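You operate a simulated robot arm through the tools that you are given. There is no shell and no other tool.

You are at the controls of a simulated robot arm. One attempt, no reset.

## Task
Press the ball in the press tray flat and put one small scoop of pepper pork on it.
Fine: slide the tray out for that and leave it out; stand the empty scoop back. Set down upright: small scoop. Where these are worked on the way, their far stop is far enough and under half their travel is too little: press tray.

It is judged by the outcome, as a careful person would: the job done as asked, and still so three seconds after it is handed in. It fails if anything else is knocked over, pushed out of place, dropped, spilled or broken.

## Robot
A 6-joint arm with a two-finger gripper, fixed in place. Base frame: the origin is at the foot of the arm, x ahead of it, y to its left, z up; the work surface is at about z = 830. Units: mm, rad, N and s.
With the tool pointing down near the work surface it reaches from about 120 to 680 mm from the base axis. Its first joint turns from -1.152 to 1.152 rad. Payload 2.45 kg.
The tool frame sits at the grasp point between the pads (the TCP): z along the fingers, y along the line on which they close. The tips reach 30 mm beyond it. The gripper opens to 106 mm. The gripper's body begins 79 mm behind the TCP.
Orientation is that of the tool frame in the base frame, as [roll, pitch, yaw] about the fixed x, y, z axes, in that order (R = Rz(yaw) Ry(pitch) Rx(roll)). With the fingers straight down and closing along the base's y, the tool's x points along the base's -x, its y along +y and its z along -z.

## Interface
- The arm moves only by the tool move_arm. Its argument "plan" is a list of rows, each a list of 7 numbers: the shift along the tool's x, y, z in units of 150 mm (1.0 is 150 mm), then the turn, a rotation vector about the tool's x, y, z in units of 120 degrees (1.0 is 120 degrees), then the opening, from 0 (shut) to 1 (fully open). In form: [[tx, ty, tz, wx, wy, wz, grip], ...]. A call has 1 to 20 rows; each row is the pose to reach, as a shift and turn from the pose commanded when the call began, along the tool's axes at that moment. A call with a number of a shift or a turn outside -1 to 1 is refused whole. Rows are played at 5 a second. More than 50 mm and 0.15 rad between two rows, or a gripper value outside its range, and nothing of the call is played. Where a pose cannot be reached the arm comes as near as it can. A force on the tool above 40 N (or 10 N above the force at the start of the call, whichever is more), or a blocked arm, ends the call early, and 0.2 s more pass. The fingers move at their own pace (about 153 mm/s each) and stop on an object; they squeeze with about 38 N. The grip force told is the motor's: it shows also when the fingers shut on nothing. Time passes only in rows, and 0.2 s behind the last, so rows that repeat a pose let the fingers close. It gives the time, the measured TCP pose, the force on the tool (base axes), the opening and the grip force at its end, in the units of the frame above (readings bear some noise), with the torque about the TCP (base axes, N m) and any sound that the robot's microphone picked up.
- Cameras (640 x 400 px; columns grow to the right, rows downward): "scene" is fixed at [32.3, 381.8, 1401.2]; the picture's right is [-0.95, -0.32, 0.00], its down [-0.18, 0.52, -0.84] and it looks along [0.27, -0.79, -0.55] (base axes); focal length 316 px, centre (320, 200). "wrist" rides on the gripper at [76, -2, -106] in the tool frame; the picture's right is [0.02, 1.00, 0.00], its down [-0.78, 0.02, -0.62] and it looks along [-0.62, 0.01, 0.78] (tool axes); focal length 247 px, centre (320, 200). There is no depth. A picture from a camera that has moved, and an enlarged one, comes with that camera's place and axes in the base frame and with its lens. The place of the scene camera against the robot may be out by one fixed shift of up to 18 mm in any direction.
- snapshot(camera): a new picture of that camera. The clock stands still meanwhile.
- enlarge(camera, box): a new picture of the part [left, top, right, bottom] of that camera's present view, enlarged. The clock stands still meanwhile.
- job_done(): hands the job in; it is judged then, once.

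Nothing tells you positions but the pictures and the camera data. Unless the task says otherwise, let go and move clear before handing in.

The tools are called after ">>>" by a JSON object that holds its "fn" and its "kwargs". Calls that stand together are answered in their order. move_arm: Moves the arm, as the interface text tells. Its arguments: {"type":"object","properties":{"plan":{"type":"array","items":{"type":"array","items":{"type":"number"}}}},"required":["plan"]} The other tools are called the same way: snapshot (camera) takes a picture; enlarge (camera, box) takes an enlarged picture of a part of a camera's view; job_done () hands the job in.

At the start:

```text
time: 0.0
eef_pos: [300.7, -47.9, 1238.1]
orientation: [3.139, 0.002, 3.142]
ft_force: [0.3, -0.8, -0.5]
torque: [0.01, 0.01, -0.02]
gripper_width: 105.9
gripper_force: 0.1
```

scene: 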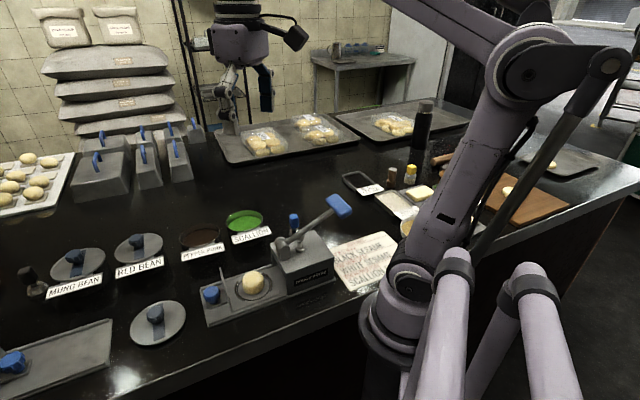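
wrist: 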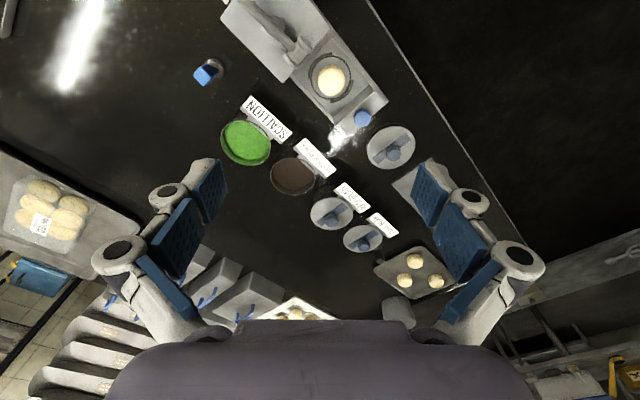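

I see a counter with a dough press (lever with blue handle), a sliding tray with a dough ball, bowls of pepper pork and scallion, and small blue-handled things. I will look closer before moving.

>>> {"fn": "enlarge", "kwargs": {"camera": "scene", "box": [180, 180, 360, 330]}}

>>> {"fn": "enlarge", "kwargs": {"camera": "scene", "box": [0, 200, 220, 400]}}

>>> {"fn": "enlarge", "kwargs": {"camera": "scene", "box": [320, 140, 460, 300]}}

>>> {"fn": "enlarge", "kwargs": {"camera": "wrist", "box": [180, 0, 460, 300]}}

```text
2.67 times, centred on (270, 255) of scene
camera zoom: at [32.3, 381.8, 1401.2], right [-0.95, -0.32, 0.0], down [-0.18, 0.52, -0.84], along [0.27, -0.79, -0.55], focal length 843 px, centre (453, 53)
```

zoom: 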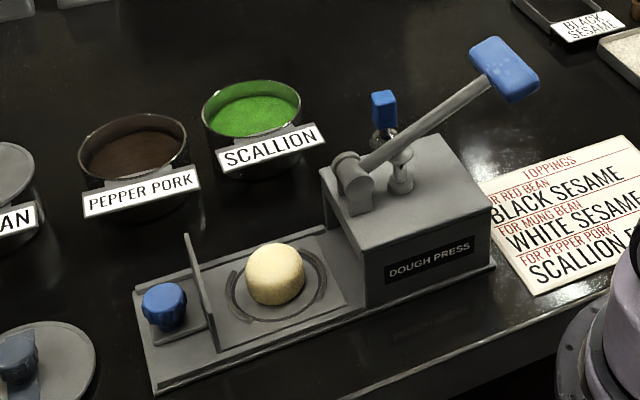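

```text
2.00 times, centred on (110, 300) of scene
camera zoom: at [32.3, 381.8, 1401.2], right [-0.95, -0.32, 0.0], down [-0.18, 0.52, -0.84], along [0.27, -0.79, -0.55], focal length 632 px, centre (740, 0)
```

zoom: 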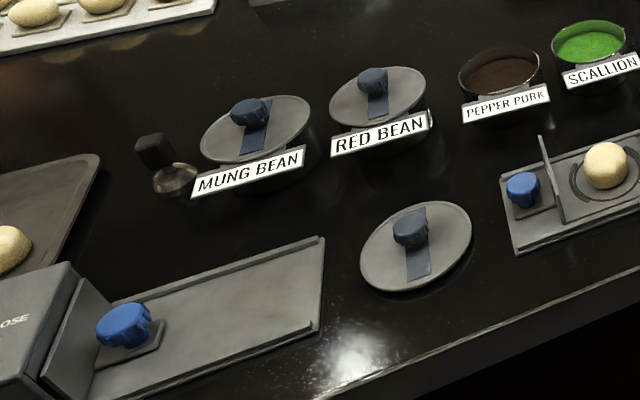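

```text
2.50 times, centred on (390, 220) of scene
camera zoom: at [32.3, 381.8, 1401.2], right [-0.95, -0.32, 0.0], down [-0.18, 0.52, -0.84], along [0.27, -0.79, -0.55], focal length 790 px, centre (145, 150)
```

zoom: 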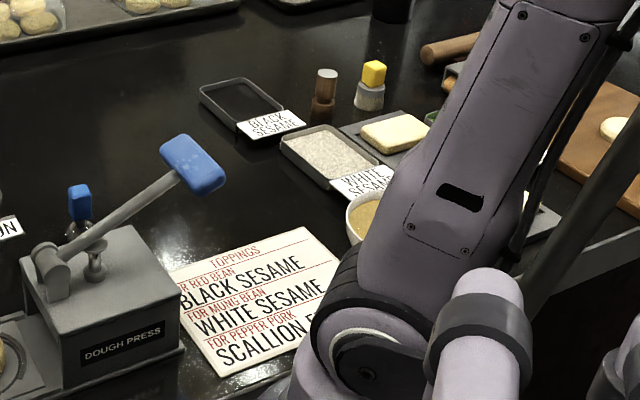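

```text
1.33 times, centred on (320, 150) of wrist
camera zoom: at [224.5, -49.5, 1345.8], right [-0.02, 1.0, 0.0], down [0.78, 0.02, 0.62], along [0.62, 0.01, -0.78], focal length 329 px, centre (320, 267)
```

zoom: 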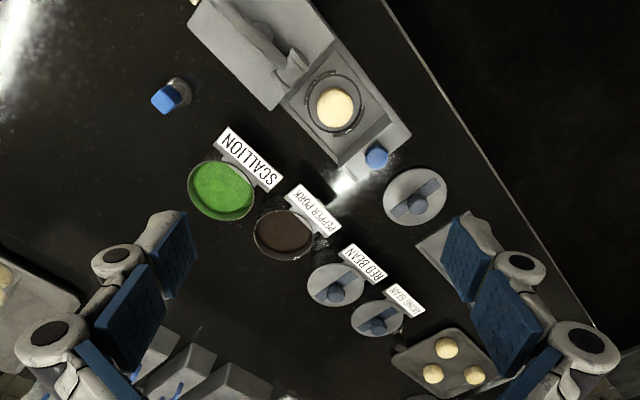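

The tray with the ball is out of the press housing, on a rail running diagonally. A blue-handled scoop stands behind the press at about (316, -236), and the pepper pork bowl is at about (547, -107). I'll move the wrist camera back and lower to see the scoop, press and lever better.

>>> {"fn": "move_arm", "kwargs": {"plan": [[0.13, -0.13, 0.1, 0, 0, 0, 1], [0.27, -0.27, 0.2, 0, 0, 0, 1], [0.4, -0.4, 0.3, 0, 0, 0, 1], [0.53, -0.53, 0.4, 0, 0, 0, 1], [0.667, -0.667, 0.5, 0, 0, 0, 1]]}}

```text
time: 1.2
eef_pos: [200.3, -148.0, 1163.2]
orientation: [3.138, 0.001, -3.139]
ft_force: [0.0, -0.2, 0.2]
torque: [-0.01, 0.01, 0.0]
gripper_width: 105.8
gripper_force: 0.1
```

The arm moved as commanded. I'll look from here with the wrist camera.

>>> {"fn": "snapshot", "kwargs": {"camera": "wrist"}}

>>> {"fn": "snapshot", "kwargs": {"camera": "scene"}}

```text
taken
camera wrist: at [124.4, -149.6, 1269.5], right [-0.02, 1.0, 0.0], down [0.78, 0.02, 0.62], along [0.62, 0.02, -0.78], focal length 247 px, centre (320, 200)
```

wrist: 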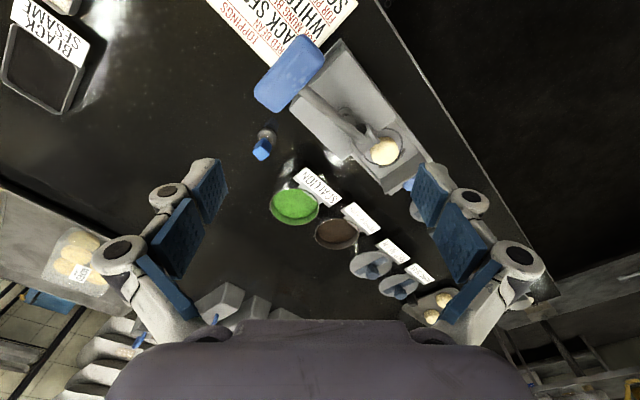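

```text
taken
```

scene: 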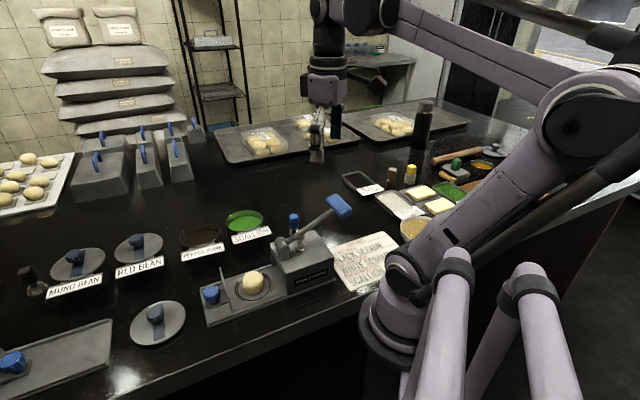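

>>> {"fn": "enlarge", "kwargs": {"camera": "wrist", "box": [230, 20, 430, 200]}}

>>> {"fn": "enlarge", "kwargs": {"camera": "scene", "box": [270, 180, 370, 270]}}

>>> {"fn": "enlarge", "kwargs": {"camera": "scene", "box": [190, 250, 300, 330]}}

>>> {"fn": "enlarge", "kwargs": {"camera": "scene", "box": [340, 130, 520, 260]}}

```text
2.22 times, centred on (330, 110) of wrist
camera zoom: at [124.4, -149.6, 1269.5], right [-0.02, 1.0, 0.0], down [0.78, 0.02, 0.62], along [0.62, 0.02, -0.78], focal length 549 px, centre (298, 400)
```

zoom: 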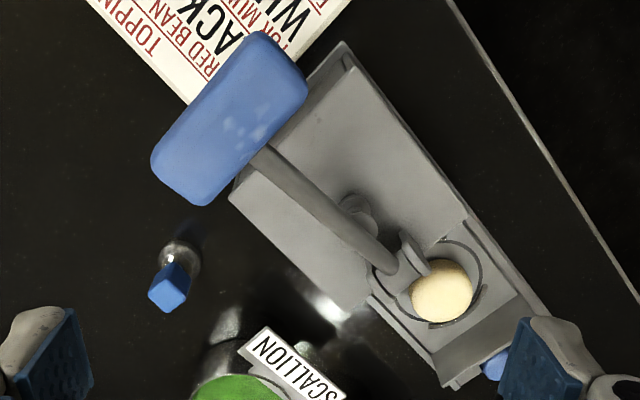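

```text
4.44 times, centred on (320, 225) of scene
camera zoom: at [32.3, 381.8, 1401.2], right [-0.95, -0.32, 0.0], down [-0.18, 0.52, -0.84], along [0.27, -0.79, -0.55], focal length 1405 px, centre (320, 89)
```

zoom: 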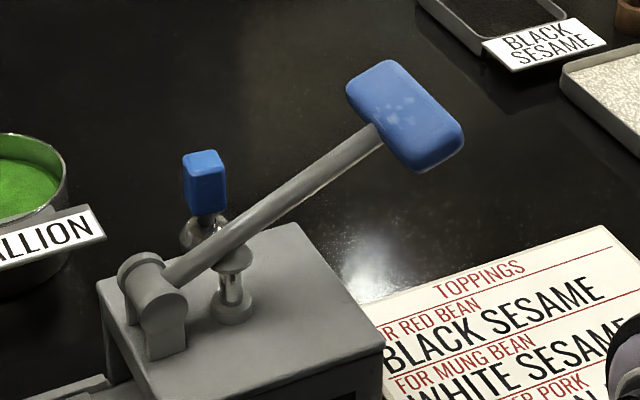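

```text
5.00 times, centred on (245, 290) of scene
camera zoom: at [32.3, 381.8, 1401.2], right [-0.95, -0.32, 0.0], down [-0.18, 0.52, -0.84], along [0.27, -0.79, -0.55], focal length 1581 px, centre (695, -250)
```

zoom: 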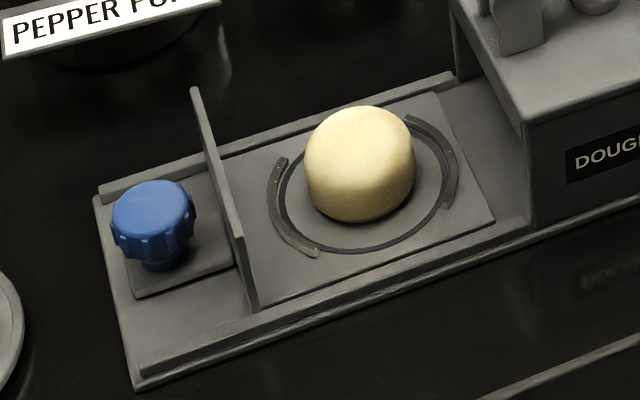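

```text
3.08 times, centred on (430, 195) of scene
camera zoom: at [32.3, 381.8, 1401.2], right [-0.95, -0.32, 0.0], down [-0.18, 0.52, -0.84], along [0.27, -0.79, -0.55], focal length 973 px, centre (-18, 215)
```

zoom: 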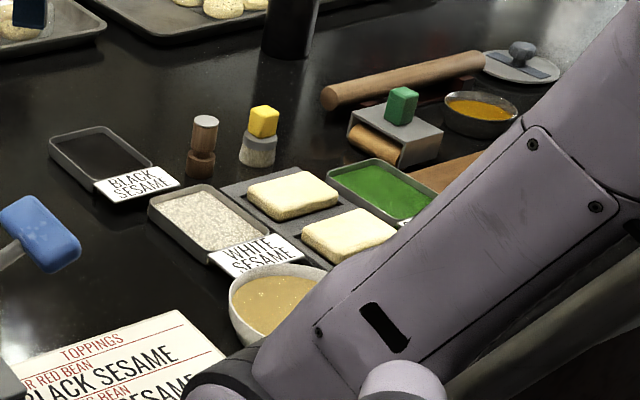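

I now place the lever handle at about (178, -179, 1002), its pivot near (271, -77, 950), and the ball at (331, -29). I'll bring the wrist camera nearer to the blue scoop to see its form.

>>> {"fn": "move_arm", "kwargs": {"plan": [[-0.06, -0.24, 0, 0, 0, 0, 1], [-0.12, -0.48, 0, 0, 0, 0, 1], [-0.18, -0.72, 0, 0, 0, 0, 1], [-0.233, -0.947, 0, 0, 0, 0, 1], [-0.233, -0.947, 0.27, 0, 0, 0, 1], [-0.233, -0.947, 0.54, 0, 0, 0, 1], [-0.233, -0.947, 0.82, 0, 0, 0, 1]]}}

>>> {"fn": "snapshot", "kwargs": {"camera": "wrist"}}

```text
time: 2.8
eef_pos: [235.0, -288.4, 1042.9]
orientation: [3.14, 0.001, -3.141]
ft_force: [-0.3, 0.7, 0.2]
torque: [0.0, -0.01, 0.02]
gripper_width: 105.8
gripper_force: 0.1
```

```text
taken
camera wrist: at [160.0, -290.6, 1149.8], right [-0.02, 1.0, 0.0], down [0.78, 0.02, 0.62], along [0.62, 0.01, -0.78], focal length 247 px, centre (320, 200)
```

wrist: 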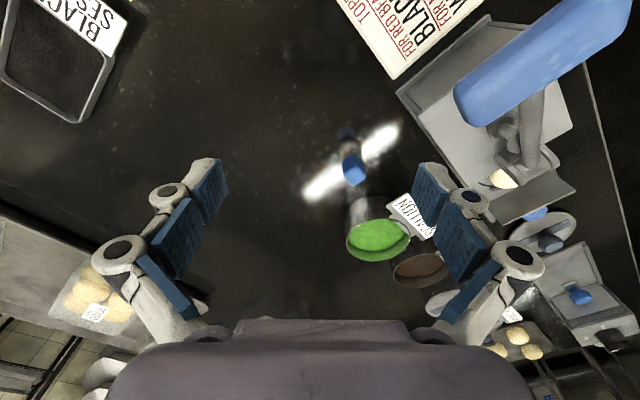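

>>> {"fn": "enlarge", "kwargs": {"camera": "wrist", "box": [300, 100, 400, 200]}}

>>> {"fn": "enlarge", "kwargs": {"camera": "scene", "box": [270, 195, 320, 255]}}

>>> {"fn": "enlarge", "kwargs": {"camera": "scene", "box": [10, 240, 70, 310]}}

>>> {"fn": "enlarge", "kwargs": {"camera": "wrist", "box": [390, 0, 640, 240]}}

```text
4.00 times, centred on (350, 150) of wrist
camera zoom: at [160.0, -290.6, 1149.8], right [-0.02, 1.0, 0.0], down [0.78, 0.02, 0.62], along [0.62, 0.01, -0.78], focal length 988 px, centre (200, 400)
```

zoom: 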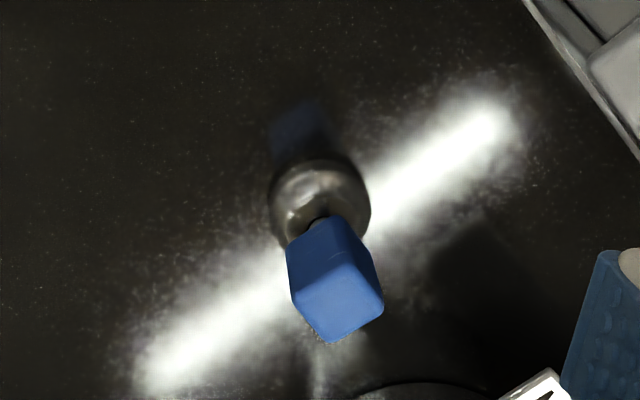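

```text
6.67 times, centred on (295, 225) of scene
camera zoom: at [32.3, 381.8, 1401.2], right [-0.95, -0.32, 0.0], down [-0.18, 0.52, -0.84], along [0.27, -0.79, -0.55], focal length 2107 px, centre (487, 33)
```

zoom: 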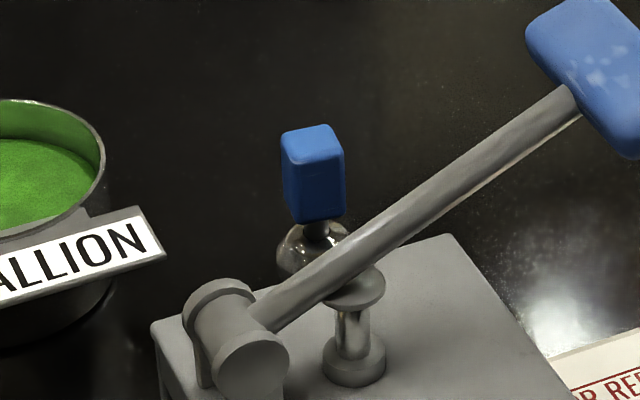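

```text
5.71 times, centred on (40, 275) of scene
camera zoom: at [32.3, 381.8, 1401.2], right [-0.95, -0.32, 0.0], down [-0.18, 0.52, -0.84], along [0.27, -0.79, -0.55], focal length 1806 px, centre (1920, -229)
```

zoom: 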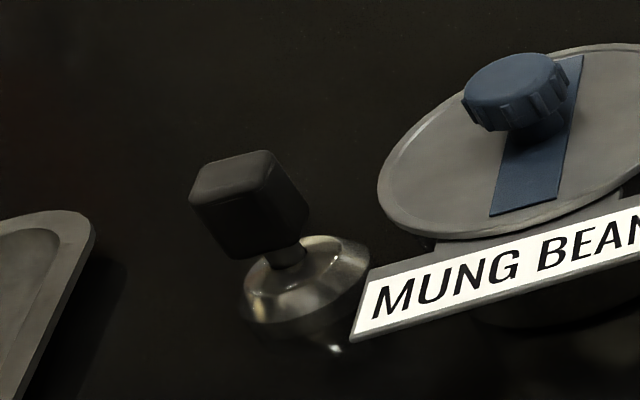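

```text
1.67 times, centred on (515, 120) of wrist
camera zoom: at [160.0, -290.6, 1149.8], right [-0.02, 1.0, 0.0], down [0.78, 0.02, 0.62], along [0.62, 0.01, -0.78], focal length 412 px, centre (-5, 333)
```

zoom: 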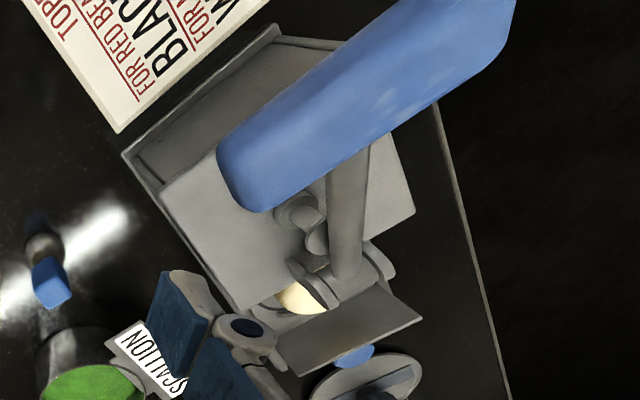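

The blue-handled small scoop stands at about (320, -245), mouth on the counter, and the dark one at the far end is larger and out of reach. The press slides along a diagonal, so I'll turn the gripper to line up with it and view the press from its tray side.

>>> {"fn": "move_arm", "kwargs": {"plan": [[0, 0, -0.2, 0, 0, 0, 1], [0, 0, -0.4, 0, 0, 0, 1], [-0.072, 0.1325, -0.4, 0, 0, 0.0625, 1], [-0.144, 0.265, -0.4, 0, 0, 0.125, 1], [-0.217, 0.3975, -0.4, 0, 0, 0.1875, 1], [-0.289, 0.53, -0.4, 0, 0, 0.25, 1], [-0.361, 0.6625, -0.4, 0, 0, 0.3125, 1], [-0.433, 0.795, -0.4, 0, 0, 0.375, 1]]}}

>>> {"fn": "move_arm", "kwargs": {"plan": [[0.0425, 0.1445, 0, 0, 0, 0.0625, 1], [0.085, 0.289, 0, 0, 0, 0.125, 1], [0.1275, 0.4335, 0, 0, 0, 0.1875, 1], [0.17, 0.578, 0, 0, 0, 0.25, 1], [0.2125, 0.7225, 0, 0, 0, 0.3125, 1], [0.255, 0.867, 0, 0, 0, 0.375, 1]]}}

>>> {"fn": "move_arm", "kwargs": {"plan": [[0.133, 0.072, 0, 0, 0, 0.0625, 1], [0.267, 0.144, 0, 0, 0, 0.125, 1], [0.4, 0.217, 0, 0, 0, 0.1875, 1], [0.533, 0.289, 0, 0, 0, 0.25, 1], [0.667, 0.361, 0, 0, 0, 0.3125, 1], [0.8, 0.433, 0, 0, 0, 0.375, 1]]}}

>>> {"fn": "snapshot", "kwargs": {"camera": "wrist"}}

```text
time: 4.6
eef_pos: [300.1, -170.7, 1102.7]
orientation: [3.142, 0.001, 2.356]
ft_force: [-0.3, 0.5, -0.8]
torque: [-0.01, 0.01, 0.03]
gripper_width: 106.0
gripper_force: 0.1
```

```text
time: 6.0
eef_pos: [365.5, -52.6, 1102.2]
orientation: [-3.141, -0.003, 1.57]
ft_force: [0.5, 0.1, -1.0]
torque: [0.0, -0.02, 0.0]
gripper_width: 106.0
gripper_force: 0.1
```

```text
time: 7.4
eef_pos: [431.0, 68.9, 1102.5]
orientation: [3.14, -0.002, 0.784]
ft_force: [0.4, 0.6, 0.3]
torque: [-0.01, 0.02, 0.03]
gripper_width: 106.1
gripper_force: 0.0
```

```text
taken
camera wrist: at [484.0, 123.0, 1209.2], right [0.72, -0.69, 0.0], down [-0.54, -0.57, 0.62], along [-0.43, -0.45, -0.78], focal length 247 px, centre (320, 200)
```

wrist: 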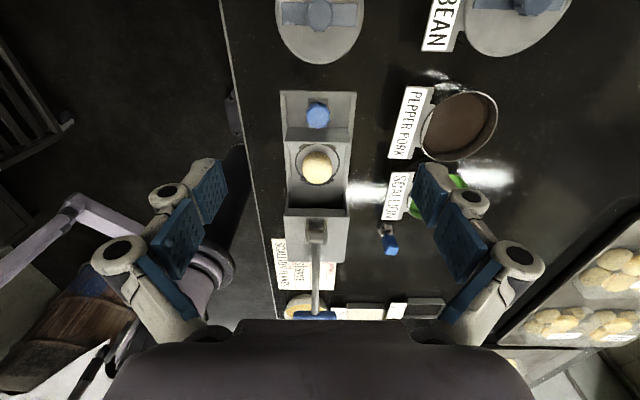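

The gripper is now lined up with the press axis. I'll enlarge this view to measure the tray and knob.

>>> {"fn": "enlarge", "kwargs": {"camera": "wrist", "box": [220, 80, 420, 210]}}

>>> {"fn": "enlarge", "kwargs": {"camera": "wrist", "box": [240, 190, 420, 325]}}

```text
3.08 times, centred on (320, 145) of wrist
camera zoom: at [484.0, 123.0, 1209.2], right [0.72, -0.69, 0.0], down [-0.54, -0.57, 0.62], along [-0.43, -0.45, -0.78], focal length 760 px, centre (320, 369)
```

zoom: 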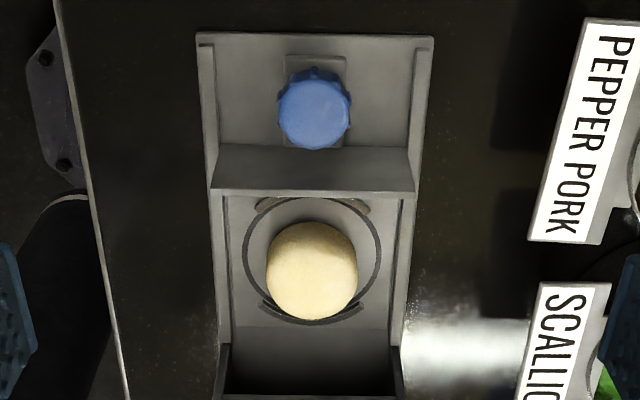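

```text
2.96 times, centred on (330, 258) of wrist
camera zoom: at [484.0, 123.0, 1209.2], right [0.72, -0.69, 0.0], down [-0.54, -0.57, 0.62], along [-0.43, -0.45, -0.78], focal length 732 px, centre (290, 30)
```

zoom: 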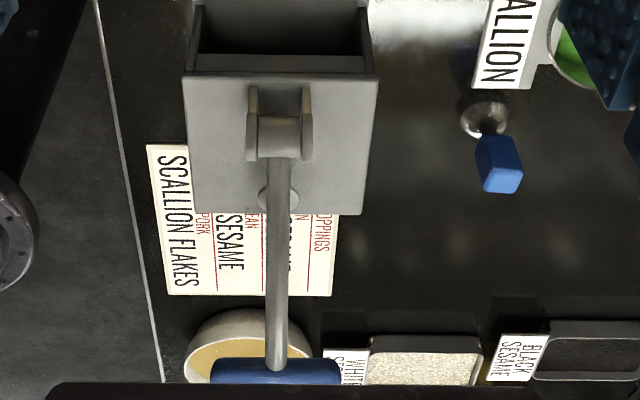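

The slide axis runs at 45°, with the knob centre at about (396, 36) and its top near z 868. The ball ring is at (331, -27), and the tray travels about 118 mm to the housing face. I'll hover over the knob with the gripper partly closed and check alignment.

>>> {"fn": "move_arm", "kwargs": {"plan": [[-0.1, 0, 0.2, 0, 0, 0, 0.8], [-0.2, -0.005, 0.4, 0, 0, 0, 0.6], [-0.315, -0.01, 0.6, 0, 0, 0, 0.57], [-0.315, -0.01, 0.8, 0, 0, 0, 0.57], [-0.315, -0.01, 1.0, 0, 0, 0, 0.57]]}}

>>> {"fn": "snapshot", "kwargs": {"camera": "wrist"}}

>>> {"fn": "enlarge", "kwargs": {"camera": "scene", "box": [180, 180, 360, 330]}}

```text
time: 8.6
eef_pos: [394.9, 37.0, 949.5]
orientation: [3.139, -0.001, 0.787]
ft_force: [0.0, 0.7, 0.0]
torque: [-0.02, -0.02, -0.02]
gripper_width: 60.5
gripper_force: 0.1
```

```text
taken
camera wrist: at [448.2, 91.7, 1057.7], right [0.72, -0.69, 0.0], down [-0.54, -0.57, 0.62], along [-0.43, -0.45, -0.78], focal length 247 px, centre (320, 200)
```

wrist: 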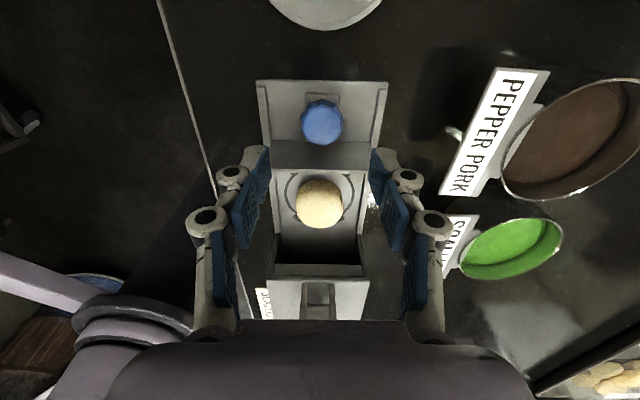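

```text
2.67 times, centred on (270, 255) of scene
camera zoom: at [32.3, 381.8, 1401.2], right [-0.95, -0.32, 0.0], down [-0.18, 0.52, -0.84], along [0.27, -0.79, -0.55], focal length 843 px, centre (453, 53)
```

zoom: 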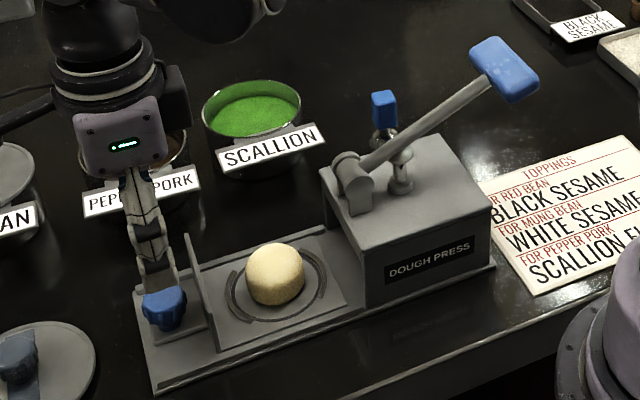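

The knob sits right where the fingertips point. I'll go straight down around it, leaving the fingers clear of the wall and the rails.

>>> {"fn": "move_arm", "kwargs": {"plan": [[0.005, 0, 0.16, 0, 0, 0, 0.57], [0.013, 0, 0.32, 0, 0, 0, 0.57], [0.013, 0, 0.42, 0, 0, 0, 0.57], [0.013, 0, 0.48, 0, 0, 0, 0.57]]}}

>>> {"fn": "snapshot", "kwargs": {"camera": "wrist"}}

>>> {"fn": "enlarge", "kwargs": {"camera": "scene", "box": [190, 230, 290, 330]}}

```text
time: 9.6
eef_pos: [397.3, 37.6, 879.4]
orientation: [-3.141, -0.001, 0.784]
ft_force: [-0.1, 0.1, 0.4]
torque: [0.01, 0.0, -0.02]
gripper_width: 60.8
gripper_force: 0.1
```

```text
taken
camera wrist: at [450.7, 92.2, 986.1], right [0.72, -0.69, 0.0], down [-0.54, -0.57, 0.62], along [-0.43, -0.45, -0.78], focal length 247 px, centre (320, 200)
```

wrist: 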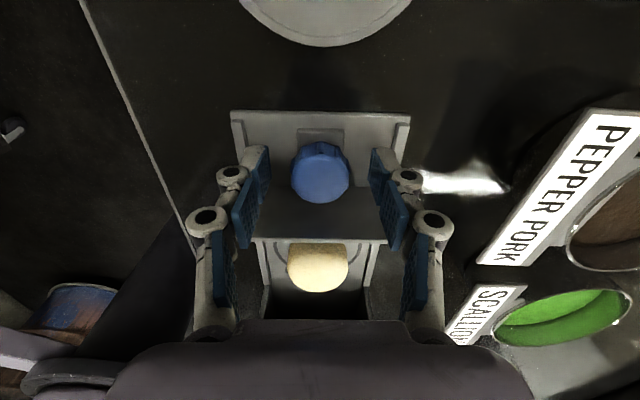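

```text
4.00 times, centred on (240, 280) of scene
camera zoom: at [32.3, 381.8, 1401.2], right [-0.95, -0.32, 0.0], down [-0.18, 0.52, -0.84], along [0.27, -0.79, -0.55], focal length 1264 px, centre (640, -120)
```

zoom: 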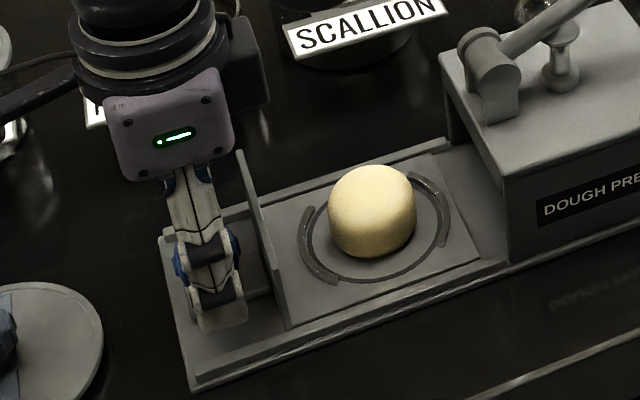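

The fingers straddle the knob with no contact so far. I'll close on it.

>>> {"fn": "move_arm", "kwargs": {"plan": [[0, 0, 0, 0, 0, 0, 0.2], [0, 0, 0, 0, 0, 0, 0.0], [0, 0, 0, 0, 0, 0, 0.0]]}}

```text
time: 10.4
eef_pos: [397.8, 36.8, 879.6]
orientation: [3.141, -0.003, 0.786]
ft_force: [0.9, -0.2, 4.3]
torque: [-0.06, 0.1, -0.05]
gripper_width: 32.6
gripper_force: 45.4
```

The knob is gripped (32.6 mm). I'll slide the tray into the press gently, first 100 mm.

>>> {"fn": "move_arm", "kwargs": {"plan": [[-0.03, 0, 0, 0, 0, 0, 0], [-0.08, 0, 0, 0, 0, 0, 0], [-0.15, 0, 0, 0, 0, 0, 0], [-0.23, 0, 0, 0, 0, 0, 0], [-0.31, 0, 0, 0, 0, 0, 0], [-0.39, 0, 0, 0, 0, 0, 0], [-0.47, 0, 0, 0, 0, 0, 0], [-0.55, 0, 0, 0, 0, 0, 0], [-0.61, 0, 0, 0, 0, 0, 0], [-0.65, 0, 0, 0, 0, 0, 0], [-0.667, 0, 0, 0, 0, 0, 0]]}}

>>> {"fn": "snapshot", "kwargs": {"camera": "wrist"}}

>>> {"fn": "enlarge", "kwargs": {"camera": "scene", "box": [190, 180, 350, 330]}}

```text
time: 12.8
eef_pos: [326.3, -33.1, 880.3]
orientation: [3.141, -0.004, 0.787]
ft_force: [6.8, -5.0, -9.5]
torque: [0.17, -0.28, -0.04]
gripper_width: 32.5
gripper_force: 45.1
```

```text
taken
camera wrist: at [380.4, 21.8, 986.3], right [0.72, -0.69, 0.0], down [-0.54, -0.57, 0.62], along [-0.43, -0.45, -0.79], focal length 247 px, centre (320, 200)
```

wrist: 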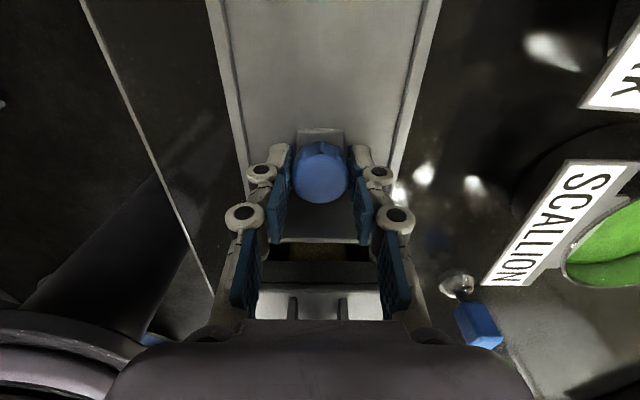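

```text
2.67 times, centred on (270, 255) of scene
camera zoom: at [32.6, 381.7, 1401.3], right [-0.95, -0.32, 0.0], down [-0.18, 0.52, -0.84], along [0.27, -0.79, -0.55], focal length 843 px, centre (453, 53)
```

zoom: 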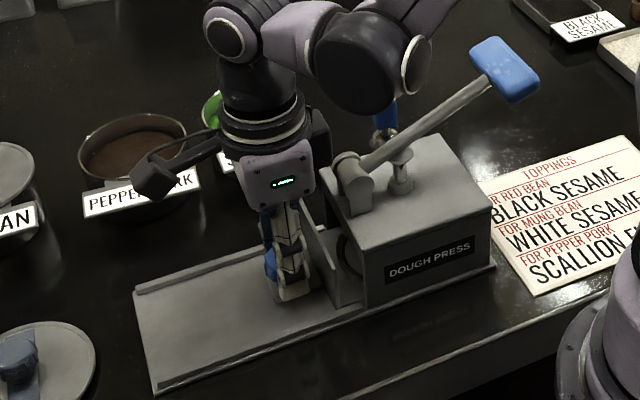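

The tray slid 100 mm; the wall is nearly at the housing. I'll push the rest in small steps until it meets its stop.

>>> {"fn": "move_arm", "kwargs": {"plan": [[-0.03, 0, 0, 0, 0, 0, 0], [-0.06, 0, 0, 0, 0, 0, 0], [-0.08, 0, 0, 0, 0, 0, 0], [-0.1, 0, 0, 0, 0, 0, 0], [-0.115, 0, 0, 0, 0, 0, 0]]}}

>>> {"fn": "snapshot", "kwargs": {"camera": "wrist"}}

>>> {"fn": "enlarge", "kwargs": {"camera": "scene", "box": [240, 200, 330, 310]}}

```text
time: 14.0
eef_pos: [315.9, -45.1, 879.6]
orientation: [3.138, -0.002, 0.785]
ft_force: [6.7, -8.8, 26.2]
torque: [-0.18, -0.09, -0.03]
gripper_width: 32.6
gripper_force: 45.5
```

```text
taken
camera wrist: at [368.0, 9.7, 985.9], right [0.72, -0.69, 0.0], down [-0.54, -0.57, 0.62], along [-0.43, -0.45, -0.78], focal length 247 px, centre (320, 200)
```

wrist: 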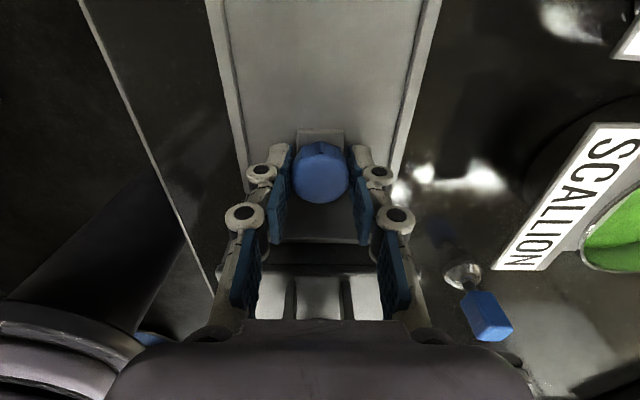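

```text
3.64 times, centred on (285, 255) of scene
camera zoom: at [32.2, 381.6, 1401.3], right [-0.95, -0.32, 0.0], down [-0.18, 0.52, -0.84], along [0.27, -0.79, -0.55], focal length 1150 px, centre (447, 0)
```

zoom: 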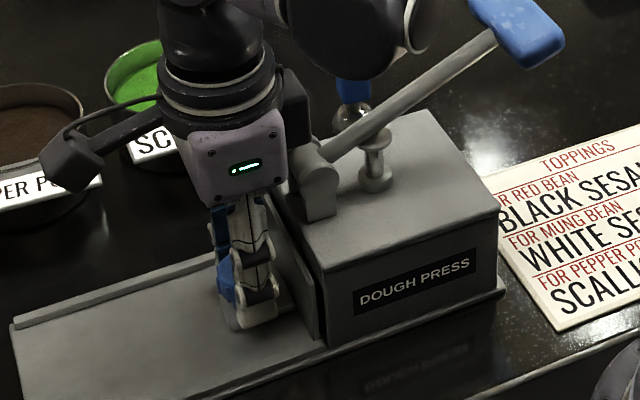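

The tray has moved 116 mm and the wall is against the housing. I'll release the knob and rise straight up.

>>> {"fn": "move_arm", "kwargs": {"plan": [[0.005, 0, 0, 0, 0, 0, 0.2], [0.005, 0, 0, 0, 0, 0, 0.57], [0.005, 0, 0, 0, 0, 0, 0.57], [0.005, 0, -0.1, 0, 0, 0, 0.57], [0.005, 0, -0.3, 0, 0, 0, 0.57], [0.005, 0, -0.6, 0, 0, 0, 0.57], [0.005, 0, -0.9, 0, 0, 0, 0.57]]}}

>>> {"fn": "snapshot", "kwargs": {"camera": "wrist"}}

>>> {"fn": "enlarge", "kwargs": {"camera": "scene", "box": [190, 180, 350, 330]}}

```text
time: 15.6
eef_pos: [318.4, -44.9, 1014.3]
orientation: [3.14, -0.001, 0.787]
ft_force: [0.5, -0.6, -0.2]
torque: [-0.03, 0.0, -0.01]
gripper_width: 60.4
gripper_force: 0.1
```

```text
taken
camera wrist: at [370.3, 10.8, 1120.4], right [0.72, -0.69, 0.0], down [-0.54, -0.57, 0.62], along [-0.43, -0.45, -0.78], focal length 247 px, centre (320, 200)
```

wrist: 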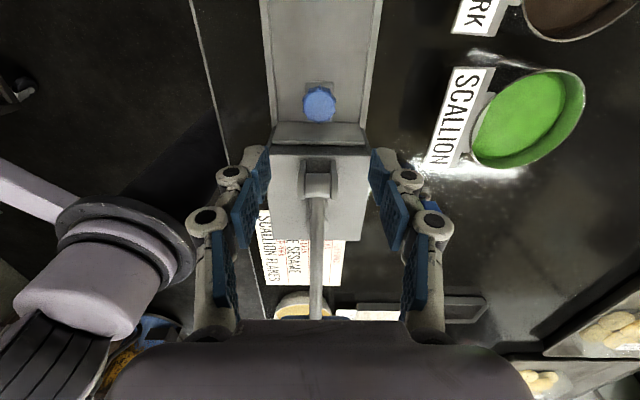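

```text
2.67 times, centred on (270, 255) of scene
camera zoom: at [32.3, 381.8, 1401.2], right [-0.95, -0.32, 0.0], down [-0.18, 0.52, -0.84], along [0.27, -0.79, -0.55], focal length 843 px, centre (453, 53)
```

zoom: 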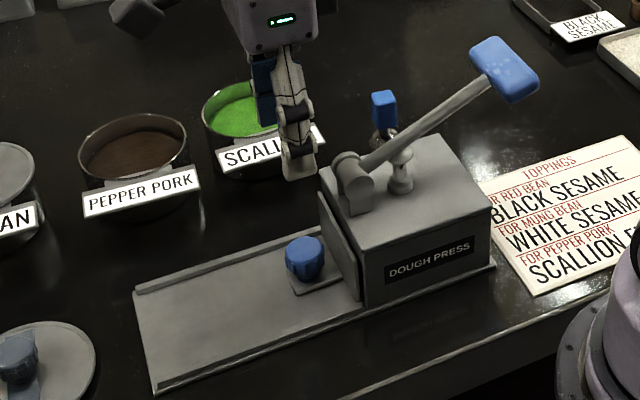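

The tray is in with its wall against the housing, and nothing else moved. Now I'll rise and move inward above the lever to get a good look at its handle.

>>> {"fn": "move_arm", "kwargs": {"plan": [[0, 0, -0.25, 0, 0, 0, 0.57], [0, 0, -0.5, 0, 0, 0, 0.57], [-0.2, 0, -0.5, 0, 0, 0, 0.57], [-0.4, 0, -0.5, 0, 0, 0, 0.57], [-0.6, 0, -0.5, 0, 0, 0, 0.57], [-0.8, 0, -0.5, 0, 0, 0, 0.57], [-0.957, 0, -0.5, 0, 0, 0, 0.57]]}}

>>> {"fn": "snapshot", "kwargs": {"camera": "wrist"}}

>>> {"fn": "snapshot", "kwargs": {"camera": "scene"}}

```text
time: 17.2
eef_pos: [214.3, -143.8, 1091.0]
orientation: [3.139, -0.002, 0.787]
ft_force: [-0.7, -1.6, 0.4]
torque: [0.0, 0.01, 0.01]
gripper_width: 60.4
gripper_force: 0.0
```

```text
taken
camera wrist: at [267.3, -89.3, 1196.5], right [0.72, -0.69, 0.0], down [-0.54, -0.57, 0.62], along [-0.43, -0.45, -0.78], focal length 247 px, centre (320, 200)
```

wrist: 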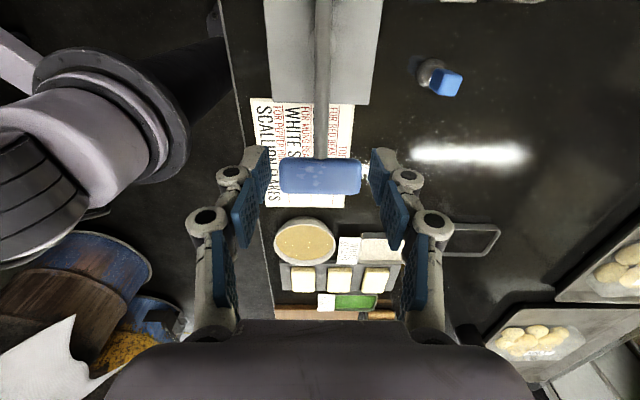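

```text
taken
```

scene: 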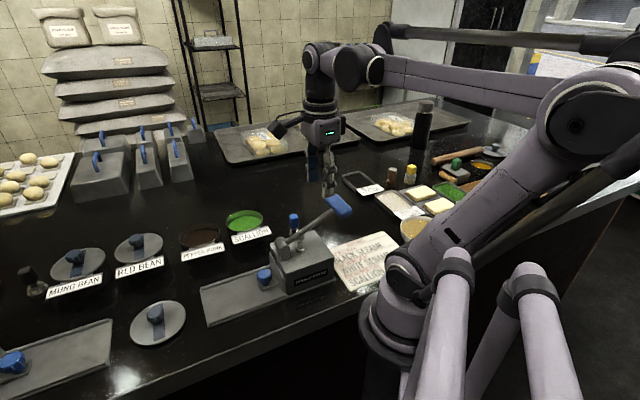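

The lever handle is centred at about (179, -181, 1000), on the press axis. I'll close the fingers, go above its middle and come down close over it.

>>> {"fn": "move_arm", "kwargs": {"plan": [[-0.1, 0.003, 0, 0, 0, 0, 0.2], [-0.22, 0.005, 0, 0, 0, 0, 0], [-0.342, 0.009, 0, 0, 0, 0, 0], [-0.342, 0.009, 0.15, 0, 0, 0, 0], [-0.342, 0.009, 0.29, 0, 0, 0, 0]]}}

>>> {"fn": "snapshot", "kwargs": {"camera": "wrist"}}

>>> {"fn": "enlarge", "kwargs": {"camera": "scene", "box": [270, 150, 390, 270]}}

```text
time: 18.4
eef_pos: [178.8, -183.6, 1045.2]
orientation: [3.139, -0.002, 0.787]
ft_force: [-0.1, 0.0, 0.5]
torque: [-0.01, 0.02, -0.02]
gripper_width: 5.9
gripper_force: 28.2
```

```text
taken
camera wrist: at [231.0, -128.5, 1152.0], right [0.72, -0.69, 0.0], down [-0.54, -0.57, 0.62], along [-0.43, -0.45, -0.78], focal length 247 px, centre (320, 200)
```

wrist: 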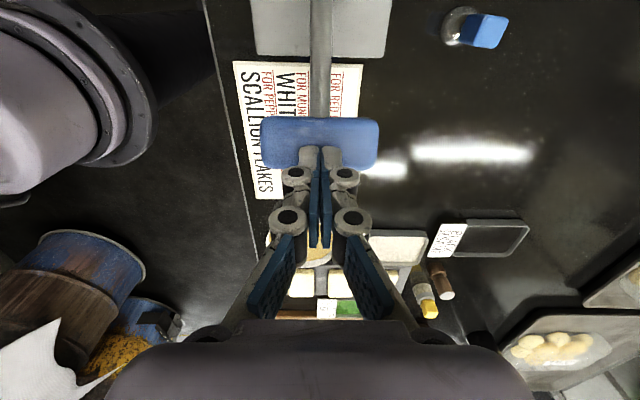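

```text
3.33 times, centred on (330, 210) of scene
camera zoom: at [32.3, 381.8, 1401.2], right [-0.95, -0.32, 0.0], down [-0.18, 0.52, -0.84], along [0.27, -0.79, -0.55], focal length 1054 px, centre (287, 167)
```

zoom: 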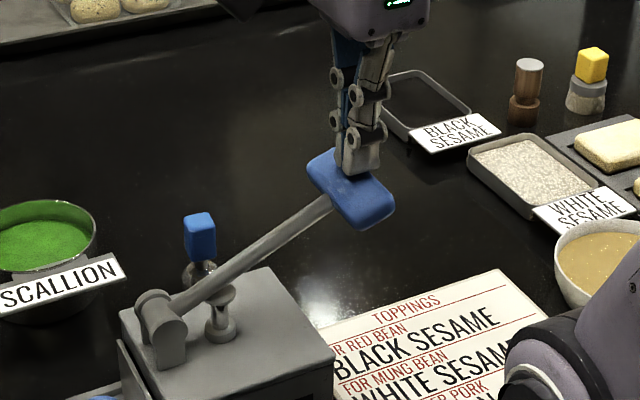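

The fingertips are just above the handle, slightly toward its rear. I'll press it down following the lever's arc, watching the force.

>>> {"fn": "move_arm", "kwargs": {"plan": [[0.015, 0, 0.04, 0, 0, 0, 0], [0.02, 0, 0.08, 0, 0, 0, 0], [0.005, 0, 0.12, 0, 0, 0, 0], [-0.017, 0, 0.169, 0, 0, 0, 0], [-0.03, 0, 0.21, 0, 0, 0, 0], [-0.045, 0, 0.254, 0, 0, 0, 0], [-0.055, 0, 0.298, 0, 0, 0, 0], [-0.064, 0, 0.342, 0, 0, 0, 0], [-0.07, 0, 0.386, 0, 0, 0, 0], [-0.075, 0, 0.431, 0, 0, 0, 0]]}}

>>> {"fn": "snapshot", "kwargs": {"camera": "wrist"}}

>>> {"fn": "enlarge", "kwargs": {"camera": "scene", "box": [230, 170, 390, 310]}}

```text
time: 20.6
eef_pos: [171.3, -191.8, 980.8]
orientation: [3.139, -0.002, 0.784]
ft_force: [-0.4, -0.3, 0.3]
torque: [0.03, 0.0, -0.01]
gripper_width: 6.0
gripper_force: 28.1
```

```text
taken
camera wrist: at [224.1, -136.8, 1087.1], right [0.72, -0.69, 0.0], down [-0.54, -0.57, 0.62], along [-0.43, -0.45, -0.78], focal length 247 px, centre (320, 200)
```

wrist: 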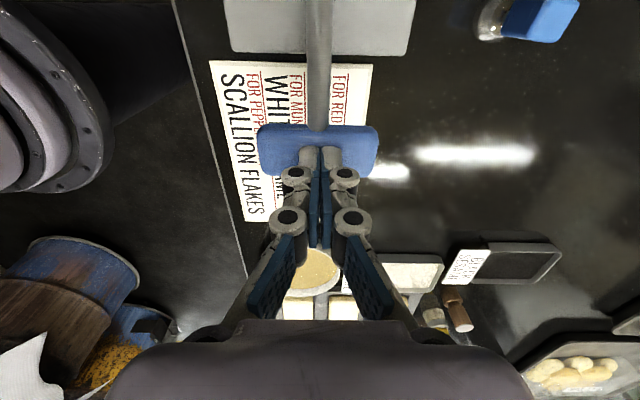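

```text
2.86 times, centred on (310, 240) of scene
camera zoom: at [32.3, 381.8, 1401.2], right [-0.95, -0.32, 0.0], down [-0.18, 0.52, -0.84], along [0.27, -0.79, -0.55], focal length 903 px, centre (349, 86)
```

zoom: 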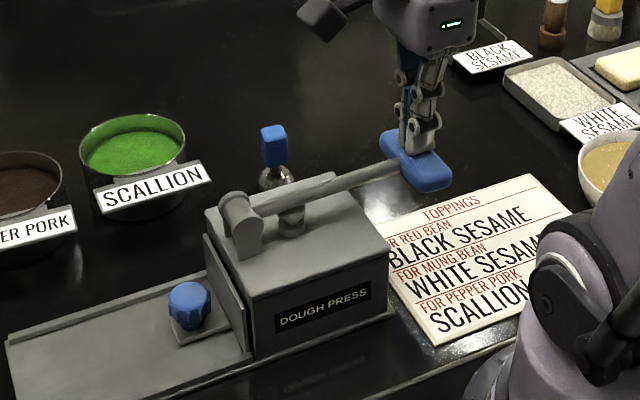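

The lever is following easily and is nearly level now. I'll keep pressing down slowly until it meets real resistance.

>>> {"fn": "move_arm", "kwargs": {"plan": [[-0.002, 0, 0.045, 0, 0, 0, 0], [-0.004, 0, 0.089, 0, 0, 0, 0], [-0.002, 0, 0.134, 0, 0, 0, 0], [0, 0, 0.179, 0, 0, 0, 0], [0.005, 0, 0.223, 0, 0, 0, 0], [0.011, 0, 0.267, 0, 0, 0, 0]]}}

>>> {"fn": "snapshot", "kwargs": {"camera": "wrist"}}

>>> {"fn": "enlarge", "kwargs": {"camera": "scene", "box": [230, 170, 390, 310]}}

```text
time: 22.0
eef_pos: [173.0, -190.3, 944.5]
orientation: [-3.138, -0.001, 0.788]
ft_force: [-5.9, 3.4, 30.4]
torque: [0.27, -0.07, 0.07]
gripper_width: 6.1
gripper_force: 28.4
stopped in row 6: the force on the tool passed its limit at 60 N (the readings are from after the stop); the commanded pose is now the measured one
```

```text
taken
camera wrist: at [226.4, -136.1, 1050.6], right [0.72, -0.69, -0.01], down [-0.54, -0.57, 0.62], along [-0.43, -0.45, -0.78], focal length 247 px, centre (320, 200)
```

wrist: 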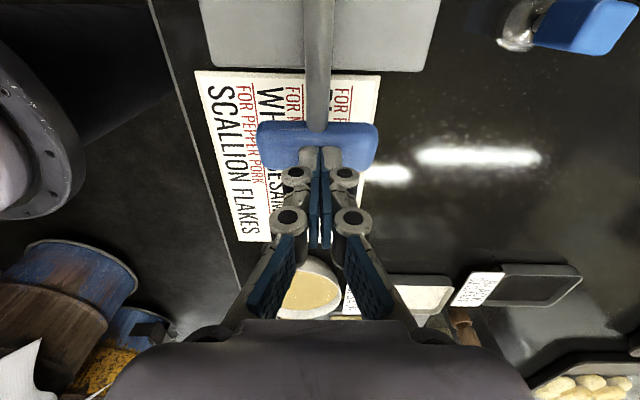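

```text
2.86 times, centred on (310, 240) of scene
camera zoom: at [32.0, 382.0, 1401.2], right [-0.95, -0.32, 0.0], down [-0.18, 0.52, -0.84], along [0.27, -0.79, -0.55], focal length 903 px, centre (349, 86)
```

zoom: 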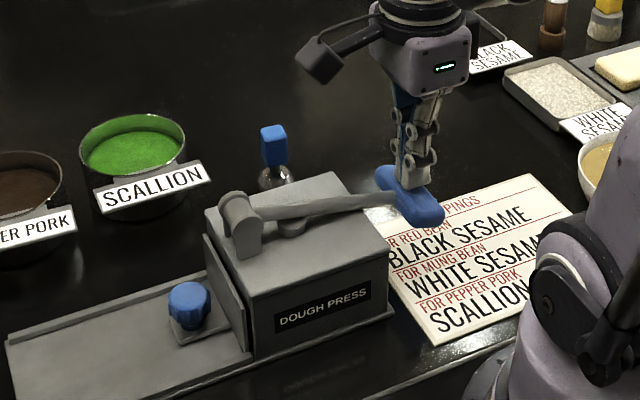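

The lever reached its bottom stop: the collar is down on the housing. I'll hold briefly, then rise and see whether the lever comes back by itself.

>>> {"fn": "move_arm", "kwargs": {"plan": [[0, 0, 0, 0, 0, 0, 0], [0, 0, 0, 0, 0, 0, 0], [0, 0, 0, 0, 0, 0, 0], [0, 0, -0.05, 0, 0, 0, 0], [0, 0, -0.15, 0, 0, 0, 0], [0, 0, -0.3, 0, 0, 0, 0], [0, 0, -0.5, 0, 0, 0, 0], [0, 0, -0.75, 0, 0, 0, 0]]}}

>>> {"fn": "snapshot", "kwargs": {"camera": "wrist"}}

>>> {"fn": "enlarge", "kwargs": {"camera": "scene", "box": [230, 170, 390, 310]}}

```text
time: 23.8
eef_pos: [170.8, -191.0, 1055.3]
orientation: [-3.137, -0.001, 0.788]
ft_force: [-0.1, -0.5, 0.0]
torque: [0.03, -0.02, 0.01]
gripper_width: 0.2
gripper_force: 28.8
```

```text
taken
camera wrist: at [224.3, -135.7, 1162.5], right [0.72, -0.69, 0.0], down [-0.54, -0.57, 0.62], along [-0.43, -0.45, -0.78], focal length 247 px, centre (320, 200)
```

wrist: 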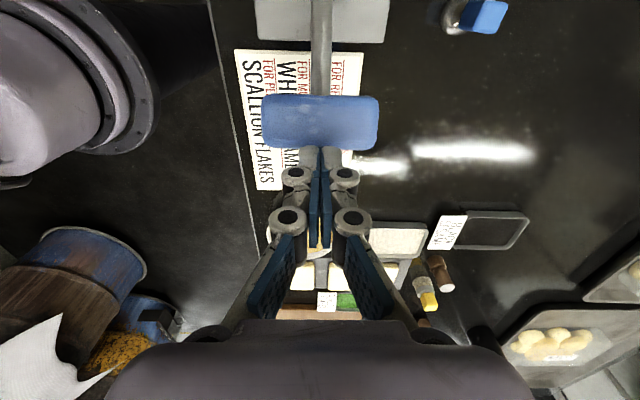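

```text
2.86 times, centred on (310, 240) of scene
camera zoom: at [32.3, 381.8, 1401.2], right [-0.95, -0.32, 0.0], down [-0.18, 0.52, -0.84], along [0.27, -0.79, -0.55], focal length 903 px, centre (349, 86)
```

zoom: 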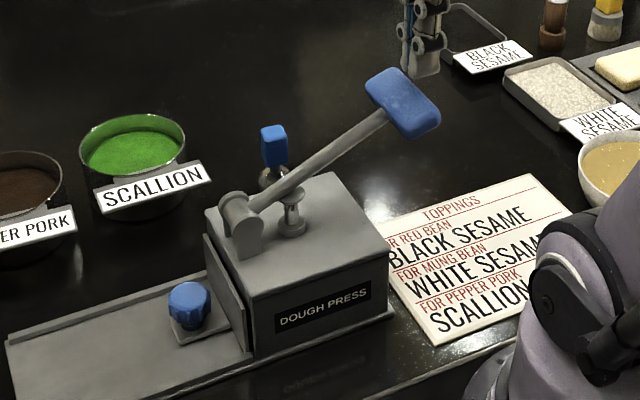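

The lever sprang back up by itself. Now I'll return over the knob to pull the tray out.

>>> {"fn": "move_arm", "kwargs": {"plan": [[0, 0, -0.23, 0, 0, 0, 0], [0.25, 0, -0.23, 0, 0, 0, 0], [0.5, 0, -0.23, 0, 0, 0, 0.3], [0.75, 0, -0.23, 0, 0, 0, 0.57], [1.0, 0, -0.23, 0, 0, 0, 0.57]]}}

>>> {"fn": "move_arm", "kwargs": {"plan": [[0.19, 0, 0, 0, 0, 0, 0.57], [0.372, 0, 0, 0, 0, 0, 0.57], [0.372, 0, 0.25, 0, 0, 0, 0.57], [0.372, 0, 0.5, 0, 0, 0, 0.57], [0.372, 0, 0.75, 0, 0, 0, 0.57], [0.372, 0, 0.9, 0, 0, 0, 0.57]]}}

>>> {"fn": "snapshot", "kwargs": {"camera": "wrist"}}

```text
time: 25.0
eef_pos: [279.8, -85.3, 1089.1]
orientation: [-3.141, -0.001, 0.789]
ft_force: [-0.2, 0.4, 0.1]
torque: [0.01, 0.03, 0.0]
gripper_width: 60.4
gripper_force: 0.2
```

```text
time: 26.4
eef_pos: [318.1, -43.0, 957.0]
orientation: [-3.139, -0.002, 0.786]
ft_force: [-0.1, 0.3, -0.2]
torque: [-0.01, 0.02, 0.01]
gripper_width: 60.5
gripper_force: 0.0
```

```text
taken
camera wrist: at [371.4, 11.8, 1063.7], right [0.72, -0.69, 0.0], down [-0.54, -0.57, 0.62], along [-0.43, -0.45, -0.78], focal length 247 px, centre (320, 200)
```

wrist: 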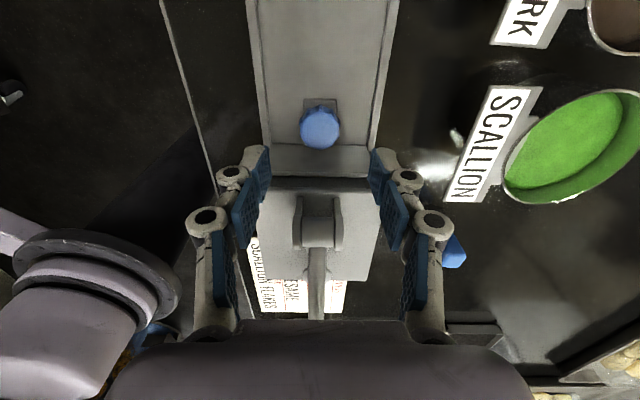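

The knob is under the gripper, about 3 mm inward; I'll correct that, descend and grip it.

>>> {"fn": "move_arm", "kwargs": {"plan": [[-0.01, 0, 0.17, 0, 0, 0, 0.57], [-0.02, 0, 0.34, 0, 0, 0, 0.57], [-0.02, 0, 0.46, 0, 0, 0, 0.57], [-0.02, 0, 0.517, 0, 0, 0, 0.57], [-0.02, 0, 0.517, 0, 0, 0, 0.2], [-0.02, 0, 0.517, 0, 0, 0, 0], [-0.02, 0, 0.517, 0, 0, 0, 0]]}}

```text
time: 28.0
eef_pos: [314.6, -46.1, 879.7]
orientation: [-3.137, -0.003, 0.788]
ft_force: [-7.8, 8.3, -10.1]
torque: [0.24, -0.04, -0.02]
gripper_width: 32.6
gripper_force: 45.1
```

Knob gripped. I'll pull the tray back out along the rail to where it was.

>>> {"fn": "move_arm", "kwargs": {"plan": [[0.03, 0, 0, 0, 0, 0, 0], [0.08, 0, 0, 0, 0, 0, 0], [0.15, 0, 0, 0, 0, 0, 0], [0.22, 0, 0, 0, 0, 0, 0], [0.29, 0, 0, 0, 0, 0, 0], [0.36, 0, 0, 0, 0, 0, 0], [0.43, 0, 0, 0, 0, 0, 0], [0.5, 0, 0, 0, 0, 0, 0], [0.57, 0, 0, 0, 0, 0, 0], [0.64, 0, 0, 0, 0, 0, 0], [0.7, 0, 0, 0, 0, 0, 0], [0.74, 0, 0, 0, 0, 0, 0], [0.765, 0, 0, 0, 0, 0, 0], [0.78, 0, 0, 0, 0, 0, 0]]}}

>>> {"fn": "snapshot", "kwargs": {"camera": "wrist"}}

>>> {"fn": "enlarge", "kwargs": {"camera": "scene", "box": [190, 180, 350, 330]}}

```text
time: 31.0
eef_pos: [398.4, 37.5, 877.8]
orientation: [-3.135, -0.001, 0.787]
ft_force: [-15.6, 16.8, 2.8]
torque: [-0.15, 0.33, -0.02]
gripper_width: 32.6
gripper_force: 45.2
```

```text
taken
camera wrist: at [451.4, 91.6, 984.7], right [0.72, -0.69, -0.01], down [-0.54, -0.57, 0.62], along [-0.43, -0.45, -0.78], focal length 247 px, centre (320, 200)
```

wrist: 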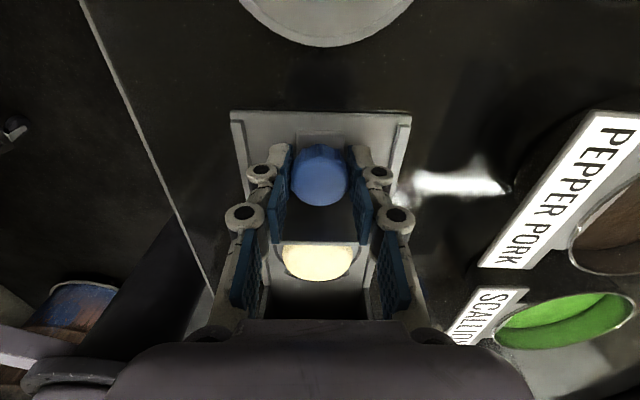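

```text
2.67 times, centred on (270, 255) of scene
camera zoom: at [31.9, 382.2, 1401.1], right [-0.95, -0.32, 0.0], down [-0.18, 0.52, -0.84], along [0.27, -0.79, -0.55], focal length 843 px, centre (453, 53)
```

zoom: 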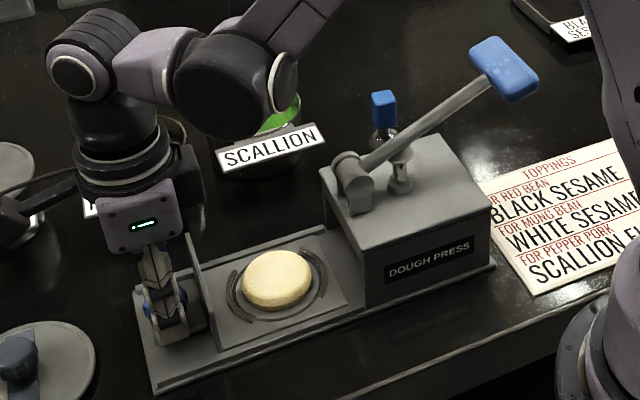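

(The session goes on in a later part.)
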